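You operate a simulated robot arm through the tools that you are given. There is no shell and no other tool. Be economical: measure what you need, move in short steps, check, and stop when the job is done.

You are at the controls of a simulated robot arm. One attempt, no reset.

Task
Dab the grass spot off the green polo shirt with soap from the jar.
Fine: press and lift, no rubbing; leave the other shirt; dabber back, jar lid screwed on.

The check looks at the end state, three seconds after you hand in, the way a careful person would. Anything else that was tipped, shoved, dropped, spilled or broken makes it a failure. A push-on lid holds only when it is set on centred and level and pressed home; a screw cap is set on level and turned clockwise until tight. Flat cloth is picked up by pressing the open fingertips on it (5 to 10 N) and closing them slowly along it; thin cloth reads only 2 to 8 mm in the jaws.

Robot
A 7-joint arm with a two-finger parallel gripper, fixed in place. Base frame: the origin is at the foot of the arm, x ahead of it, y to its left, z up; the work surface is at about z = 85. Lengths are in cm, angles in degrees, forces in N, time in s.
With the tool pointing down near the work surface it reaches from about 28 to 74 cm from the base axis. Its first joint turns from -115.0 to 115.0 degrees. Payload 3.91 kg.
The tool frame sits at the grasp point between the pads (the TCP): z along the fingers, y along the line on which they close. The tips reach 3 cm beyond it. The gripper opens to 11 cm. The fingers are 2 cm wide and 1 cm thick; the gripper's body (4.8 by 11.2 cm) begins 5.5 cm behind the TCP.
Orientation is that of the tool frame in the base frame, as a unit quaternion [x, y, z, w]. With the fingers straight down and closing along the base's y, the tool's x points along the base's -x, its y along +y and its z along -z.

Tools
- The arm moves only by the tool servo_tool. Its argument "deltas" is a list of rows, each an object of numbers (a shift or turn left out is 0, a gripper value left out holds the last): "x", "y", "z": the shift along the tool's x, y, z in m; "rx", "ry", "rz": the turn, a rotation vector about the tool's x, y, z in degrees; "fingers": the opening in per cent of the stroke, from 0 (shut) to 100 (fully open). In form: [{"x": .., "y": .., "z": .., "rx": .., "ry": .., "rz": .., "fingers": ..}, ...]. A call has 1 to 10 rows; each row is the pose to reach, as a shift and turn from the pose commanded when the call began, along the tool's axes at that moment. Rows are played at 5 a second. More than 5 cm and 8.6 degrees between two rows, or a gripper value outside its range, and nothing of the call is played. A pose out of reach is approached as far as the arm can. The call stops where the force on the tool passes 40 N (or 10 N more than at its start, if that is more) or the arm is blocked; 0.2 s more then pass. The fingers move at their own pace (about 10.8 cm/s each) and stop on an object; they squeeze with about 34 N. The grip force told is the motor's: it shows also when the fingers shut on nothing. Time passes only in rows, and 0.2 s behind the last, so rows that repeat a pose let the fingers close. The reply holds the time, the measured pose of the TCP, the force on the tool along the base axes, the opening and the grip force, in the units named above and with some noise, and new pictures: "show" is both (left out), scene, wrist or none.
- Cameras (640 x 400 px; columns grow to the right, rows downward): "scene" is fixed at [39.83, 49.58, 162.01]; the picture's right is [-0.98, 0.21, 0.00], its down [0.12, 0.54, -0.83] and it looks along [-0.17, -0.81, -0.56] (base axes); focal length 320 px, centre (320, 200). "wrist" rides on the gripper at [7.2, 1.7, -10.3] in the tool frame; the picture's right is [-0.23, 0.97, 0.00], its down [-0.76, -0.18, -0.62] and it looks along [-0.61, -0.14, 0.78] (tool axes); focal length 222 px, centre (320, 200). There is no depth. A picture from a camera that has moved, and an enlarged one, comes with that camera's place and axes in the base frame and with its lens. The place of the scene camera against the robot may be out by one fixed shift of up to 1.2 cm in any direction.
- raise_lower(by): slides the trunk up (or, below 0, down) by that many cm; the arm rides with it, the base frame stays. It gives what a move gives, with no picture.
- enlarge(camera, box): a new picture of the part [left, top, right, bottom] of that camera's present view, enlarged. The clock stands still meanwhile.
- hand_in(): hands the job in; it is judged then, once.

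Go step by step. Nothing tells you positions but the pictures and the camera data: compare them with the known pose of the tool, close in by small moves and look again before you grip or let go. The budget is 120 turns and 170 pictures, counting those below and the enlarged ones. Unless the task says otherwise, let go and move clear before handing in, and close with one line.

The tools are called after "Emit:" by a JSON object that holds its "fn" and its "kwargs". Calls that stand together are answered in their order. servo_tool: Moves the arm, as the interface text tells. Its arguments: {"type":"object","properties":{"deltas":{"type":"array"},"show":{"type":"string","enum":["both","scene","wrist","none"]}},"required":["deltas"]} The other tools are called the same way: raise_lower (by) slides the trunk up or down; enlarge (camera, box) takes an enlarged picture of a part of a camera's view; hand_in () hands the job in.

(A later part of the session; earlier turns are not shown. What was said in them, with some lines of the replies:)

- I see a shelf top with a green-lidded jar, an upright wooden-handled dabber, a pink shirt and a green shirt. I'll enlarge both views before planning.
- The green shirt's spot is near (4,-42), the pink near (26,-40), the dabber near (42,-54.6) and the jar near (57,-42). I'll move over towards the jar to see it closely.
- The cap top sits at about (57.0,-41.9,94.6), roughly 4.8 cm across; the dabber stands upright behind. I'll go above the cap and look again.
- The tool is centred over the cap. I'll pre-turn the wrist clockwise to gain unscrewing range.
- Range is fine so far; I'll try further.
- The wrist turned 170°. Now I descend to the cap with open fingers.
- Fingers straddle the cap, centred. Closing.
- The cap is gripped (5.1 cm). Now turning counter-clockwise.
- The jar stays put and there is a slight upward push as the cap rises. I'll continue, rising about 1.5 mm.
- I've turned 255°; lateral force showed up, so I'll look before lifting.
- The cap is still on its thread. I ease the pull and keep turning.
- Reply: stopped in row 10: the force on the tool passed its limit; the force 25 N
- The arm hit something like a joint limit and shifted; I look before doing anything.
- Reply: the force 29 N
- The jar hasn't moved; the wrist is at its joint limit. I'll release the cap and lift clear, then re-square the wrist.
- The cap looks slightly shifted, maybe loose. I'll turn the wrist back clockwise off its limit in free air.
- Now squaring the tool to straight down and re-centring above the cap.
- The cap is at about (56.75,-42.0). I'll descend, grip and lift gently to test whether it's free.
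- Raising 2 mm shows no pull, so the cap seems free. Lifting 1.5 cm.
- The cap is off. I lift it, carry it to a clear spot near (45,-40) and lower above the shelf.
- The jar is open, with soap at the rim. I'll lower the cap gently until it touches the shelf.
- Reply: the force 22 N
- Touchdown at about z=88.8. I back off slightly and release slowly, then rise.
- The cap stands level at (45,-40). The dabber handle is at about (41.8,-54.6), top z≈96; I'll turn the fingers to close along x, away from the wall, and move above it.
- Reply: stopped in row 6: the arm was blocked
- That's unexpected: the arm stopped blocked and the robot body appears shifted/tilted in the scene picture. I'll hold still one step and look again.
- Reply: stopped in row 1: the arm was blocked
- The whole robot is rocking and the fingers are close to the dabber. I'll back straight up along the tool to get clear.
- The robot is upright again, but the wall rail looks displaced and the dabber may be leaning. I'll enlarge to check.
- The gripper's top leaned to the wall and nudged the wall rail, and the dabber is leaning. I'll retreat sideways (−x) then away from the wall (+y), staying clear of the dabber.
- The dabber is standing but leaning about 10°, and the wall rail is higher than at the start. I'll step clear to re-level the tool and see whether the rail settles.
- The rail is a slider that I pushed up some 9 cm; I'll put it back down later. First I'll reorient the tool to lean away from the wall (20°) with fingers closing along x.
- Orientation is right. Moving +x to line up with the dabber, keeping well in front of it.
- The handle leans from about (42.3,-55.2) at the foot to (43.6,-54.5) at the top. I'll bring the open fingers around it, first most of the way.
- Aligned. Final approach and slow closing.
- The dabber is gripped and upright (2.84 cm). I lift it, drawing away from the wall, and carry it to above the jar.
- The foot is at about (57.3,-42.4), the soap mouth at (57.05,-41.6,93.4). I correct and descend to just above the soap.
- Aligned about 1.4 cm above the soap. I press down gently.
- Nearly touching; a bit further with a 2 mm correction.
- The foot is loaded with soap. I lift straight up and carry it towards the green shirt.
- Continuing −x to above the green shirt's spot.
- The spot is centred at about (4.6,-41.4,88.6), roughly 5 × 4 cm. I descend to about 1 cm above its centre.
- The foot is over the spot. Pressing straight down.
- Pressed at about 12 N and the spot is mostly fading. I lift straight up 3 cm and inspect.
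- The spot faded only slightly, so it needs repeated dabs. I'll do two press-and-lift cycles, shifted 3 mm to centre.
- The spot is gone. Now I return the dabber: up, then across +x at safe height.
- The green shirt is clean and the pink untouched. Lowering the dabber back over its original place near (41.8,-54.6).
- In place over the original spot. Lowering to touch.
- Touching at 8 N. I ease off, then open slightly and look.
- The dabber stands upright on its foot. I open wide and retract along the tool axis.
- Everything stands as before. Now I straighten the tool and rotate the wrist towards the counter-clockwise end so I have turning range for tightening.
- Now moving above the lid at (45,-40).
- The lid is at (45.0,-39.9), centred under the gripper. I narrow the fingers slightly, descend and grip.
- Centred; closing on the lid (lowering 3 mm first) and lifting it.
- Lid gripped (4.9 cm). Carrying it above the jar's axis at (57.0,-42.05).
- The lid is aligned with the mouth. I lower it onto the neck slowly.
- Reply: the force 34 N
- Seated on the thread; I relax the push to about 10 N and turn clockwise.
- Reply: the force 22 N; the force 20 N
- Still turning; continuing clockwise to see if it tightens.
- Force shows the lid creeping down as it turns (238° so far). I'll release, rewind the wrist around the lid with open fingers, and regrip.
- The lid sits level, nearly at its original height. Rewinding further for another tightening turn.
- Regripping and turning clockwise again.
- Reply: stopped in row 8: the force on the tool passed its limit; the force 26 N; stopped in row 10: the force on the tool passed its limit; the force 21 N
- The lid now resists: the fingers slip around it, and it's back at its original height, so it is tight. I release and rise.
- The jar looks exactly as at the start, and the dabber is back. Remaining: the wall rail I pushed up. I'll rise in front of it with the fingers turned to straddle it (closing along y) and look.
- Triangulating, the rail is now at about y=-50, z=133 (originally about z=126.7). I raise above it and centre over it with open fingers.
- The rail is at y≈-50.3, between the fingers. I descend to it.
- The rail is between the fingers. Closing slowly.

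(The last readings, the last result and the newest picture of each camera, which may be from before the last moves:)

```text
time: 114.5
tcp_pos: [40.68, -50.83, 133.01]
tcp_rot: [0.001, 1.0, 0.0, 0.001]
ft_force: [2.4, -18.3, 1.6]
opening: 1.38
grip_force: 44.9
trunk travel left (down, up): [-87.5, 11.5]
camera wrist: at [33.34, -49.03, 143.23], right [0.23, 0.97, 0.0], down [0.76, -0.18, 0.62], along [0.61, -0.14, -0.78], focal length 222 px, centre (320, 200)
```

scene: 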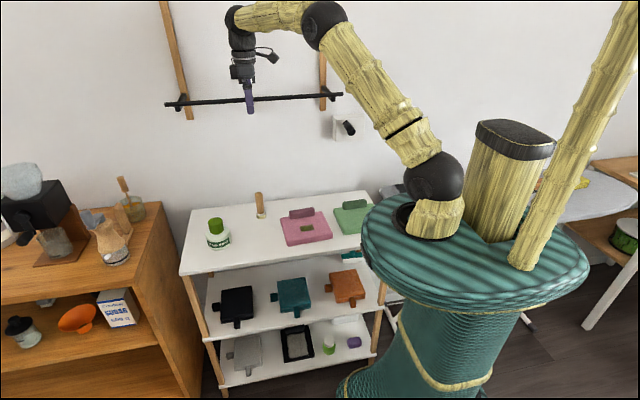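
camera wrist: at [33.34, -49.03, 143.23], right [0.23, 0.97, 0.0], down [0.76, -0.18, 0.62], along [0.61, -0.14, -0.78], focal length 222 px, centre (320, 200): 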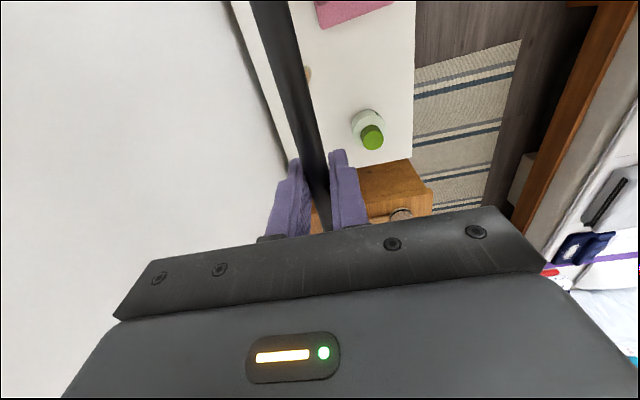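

The rail is gripped (1.4 cm bar). I relax the sideways load and move it down 3 cm, checking the force.

Emit:
{"fn": "servo_tool", "kwargs": {"deltas": [{"y": -0.004}, {"y": -0.004, "z": 0.005}, {"y": -0.004, "z": 0.01}, {"y": -0.004, "z": 0.02}, {"y": -0.004, "z": 0.03}, {"y": -0.004, "z": 0.03}], "show": "scene"}}

```text
time: 115.9
tcp_pos: [40.6, -50.87, 130.09]
tcp_rot: [0.001, 1.0, 0.0, 0.001]
ft_force: [-2.2, 0.5, 0.9]
opening: 1.36
grip_force: 45.0
trunk travel left (down, up): [-87.5, 11.5]
```

scene: 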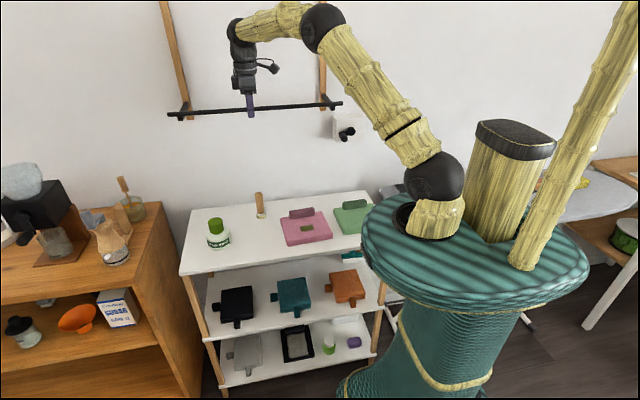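

It slides easily. Lowering another 2.7 cm, then comparing with the original picture.

Emit:
{"fn": "servo_tool", "kwargs": {"deltas": [{"z": 0.01}, {"z": 0.02}, {"z": 0.027}, {"z": 0.027}], "show": "scene"}}

Emit:
{"fn": "enlarge", "kwargs": {"camera": "scene", "box": [150, 40, 360, 150]}}

```text
time: 116.9
tcp_pos: [40.58, -50.8, 127.43]
tcp_rot: [0.0, 1.0, -0.001, 0.001]
ft_force: [-1.3, 0.9, 0.7]
opening: 1.36
grip_force: 44.6
trunk travel left (down, up): [-87.5, 11.5]
```

scene: 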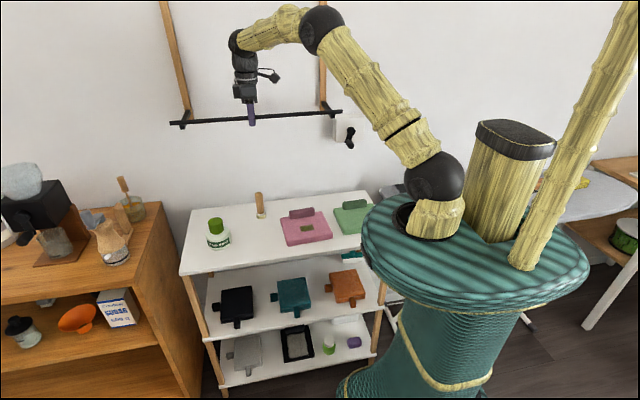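

```text
3.05 times, centred on (255, 95) of scene
camera zoom: at [39.83, 49.58, 162.01], right [-0.98, 0.21, 0.0], down [0.12, 0.54, -0.83], along [-0.17, -0.81, -0.56], focal length 974 px, centre (518, 520)
```

zoom: 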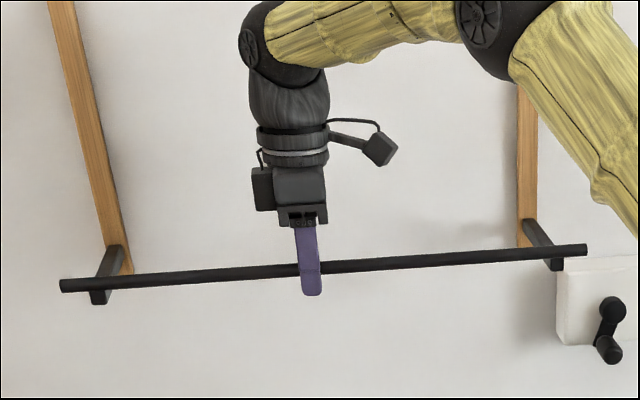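

Very close to the original. I lower a further 5 mm and feel for a bottom stop.

Emit:
{"fn": "servo_tool", "kwargs": {"deltas": [{"z": 0.003}, {"z": 0.005}, {"z": 0.005}], "show": "scene"}}

Emit:
{"fn": "enlarge", "kwargs": {"camera": "scene", "box": [150, 40, 360, 150]}}

```text
time: 117.7
tcp_pos: [40.6, -50.73, 126.94]
tcp_rot: [0.0, 1.0, 0.0, 0.001]
ft_force: [-2.1, 2.8, 1.7]
opening: 1.36
grip_force: 44.7
trunk travel left (down, up): [-87.5, 11.5]
```

scene: 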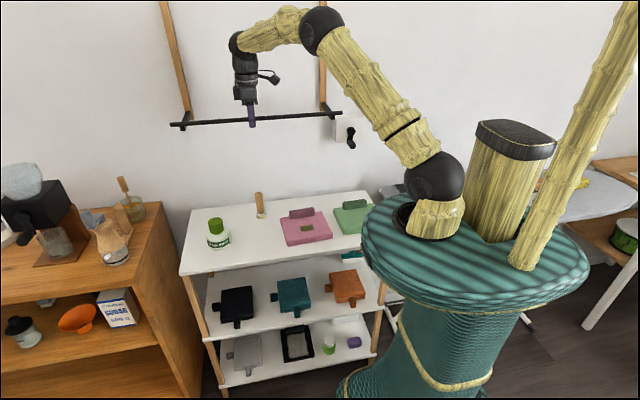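

```text
3.05 times, centred on (255, 95) of scene
camera zoom: at [39.83, 49.58, 162.01], right [-0.98, 0.21, 0.0], down [0.12, 0.54, -0.83], along [-0.17, -0.81, -0.56], focal length 974 px, centre (518, 520)
```

zoom: 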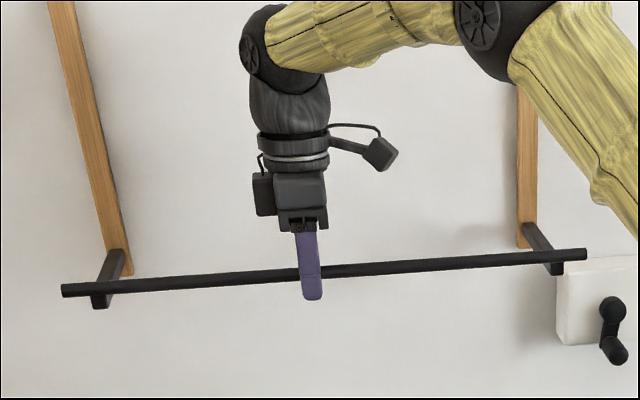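

The rail's ends now match the original (left ≈(171,125), right ≈(341,113)) and the crank hangs as before. I release and withdraw upward.

Emit:
{"fn": "servo_tool", "kwargs": {"deltas": [{"fingers": 20}, {"fingers": 45}, {"fingers": 90}, {"fingers": 100}, {"z": -0.03}, {"z": -0.07}, {"z": -0.11}, {"z": -0.12, "y": 0.04}, {"z": -0.12, "y": 0.08}, {"z": -0.12, "y": 0.12}], "show": "scene"}}

Emit:
{"fn": "enlarge", "kwargs": {"camera": "scene", "box": [150, 40, 360, 150]}}

```text
time: 119.9
tcp_pos: [40.71, -38.47, 138.93]
tcp_rot: [0.001, 1.0, -0.001, 0.0]
ft_force: [-1.0, 0.8, -0.4]
opening: 11.01
grip_force: 0.0
trunk travel left (down, up): [-87.5, 11.5]
```

scene: 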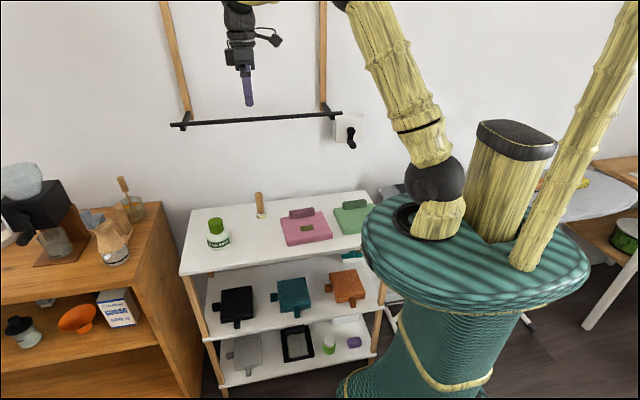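

```text
3.05 times, centred on (255, 95) of scene
camera zoom: at [39.83, 49.58, 162.01], right [-0.98, 0.21, 0.0], down [0.12, 0.54, -0.83], along [-0.17, -0.81, -0.56], focal length 974 px, centre (518, 520)
```

zoom: 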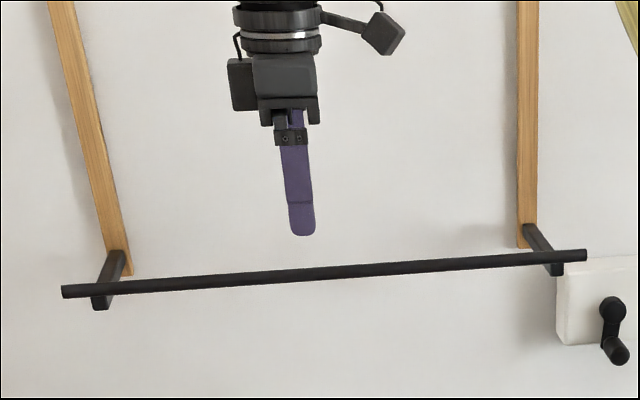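

The rail stays in place. One last look at the shelf top.

Emit:
{"fn": "enlarge", "kwargs": {"camera": "scene", "box": [180, 170, 400, 290]}}

```text
2.91 times, centred on (290, 230) of scene
camera zoom: at [39.83, 49.58, 162.01], right [-0.98, 0.21, 0.0], down [0.12, 0.54, -0.83], along [-0.17, -0.81, -0.56], focal length 930 px, centre (407, 113)
```

zoom: 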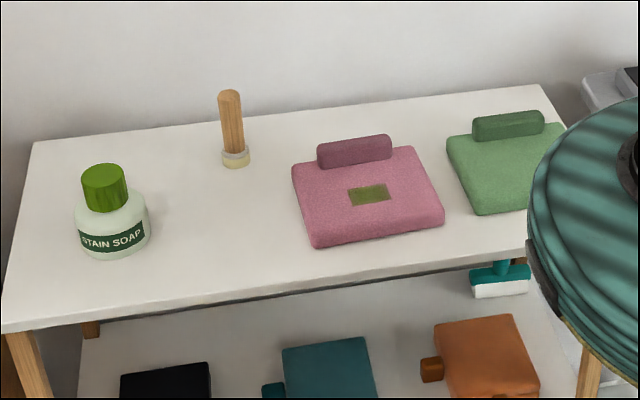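

The green shirt is clean, the pink one untouched, the dabber back in place and upright, the lid tight and the arm clear. Handing in.

Emit:
{"fn": "hand_in", "kwargs": {}}

```text
The job is handed in.
```

The grass spot is off the green polo after three press-and-lift dabs. The pink shirt is untouched, the dabber stands within about half a centimetre of where it was, and the jar lid is screwed on until it resisted. On the way I knocked the sliding wall rail up about 6 cm and tilted the dabber. I slid the rail back down to match the starting picture by eye, and stood the dabber upright again.
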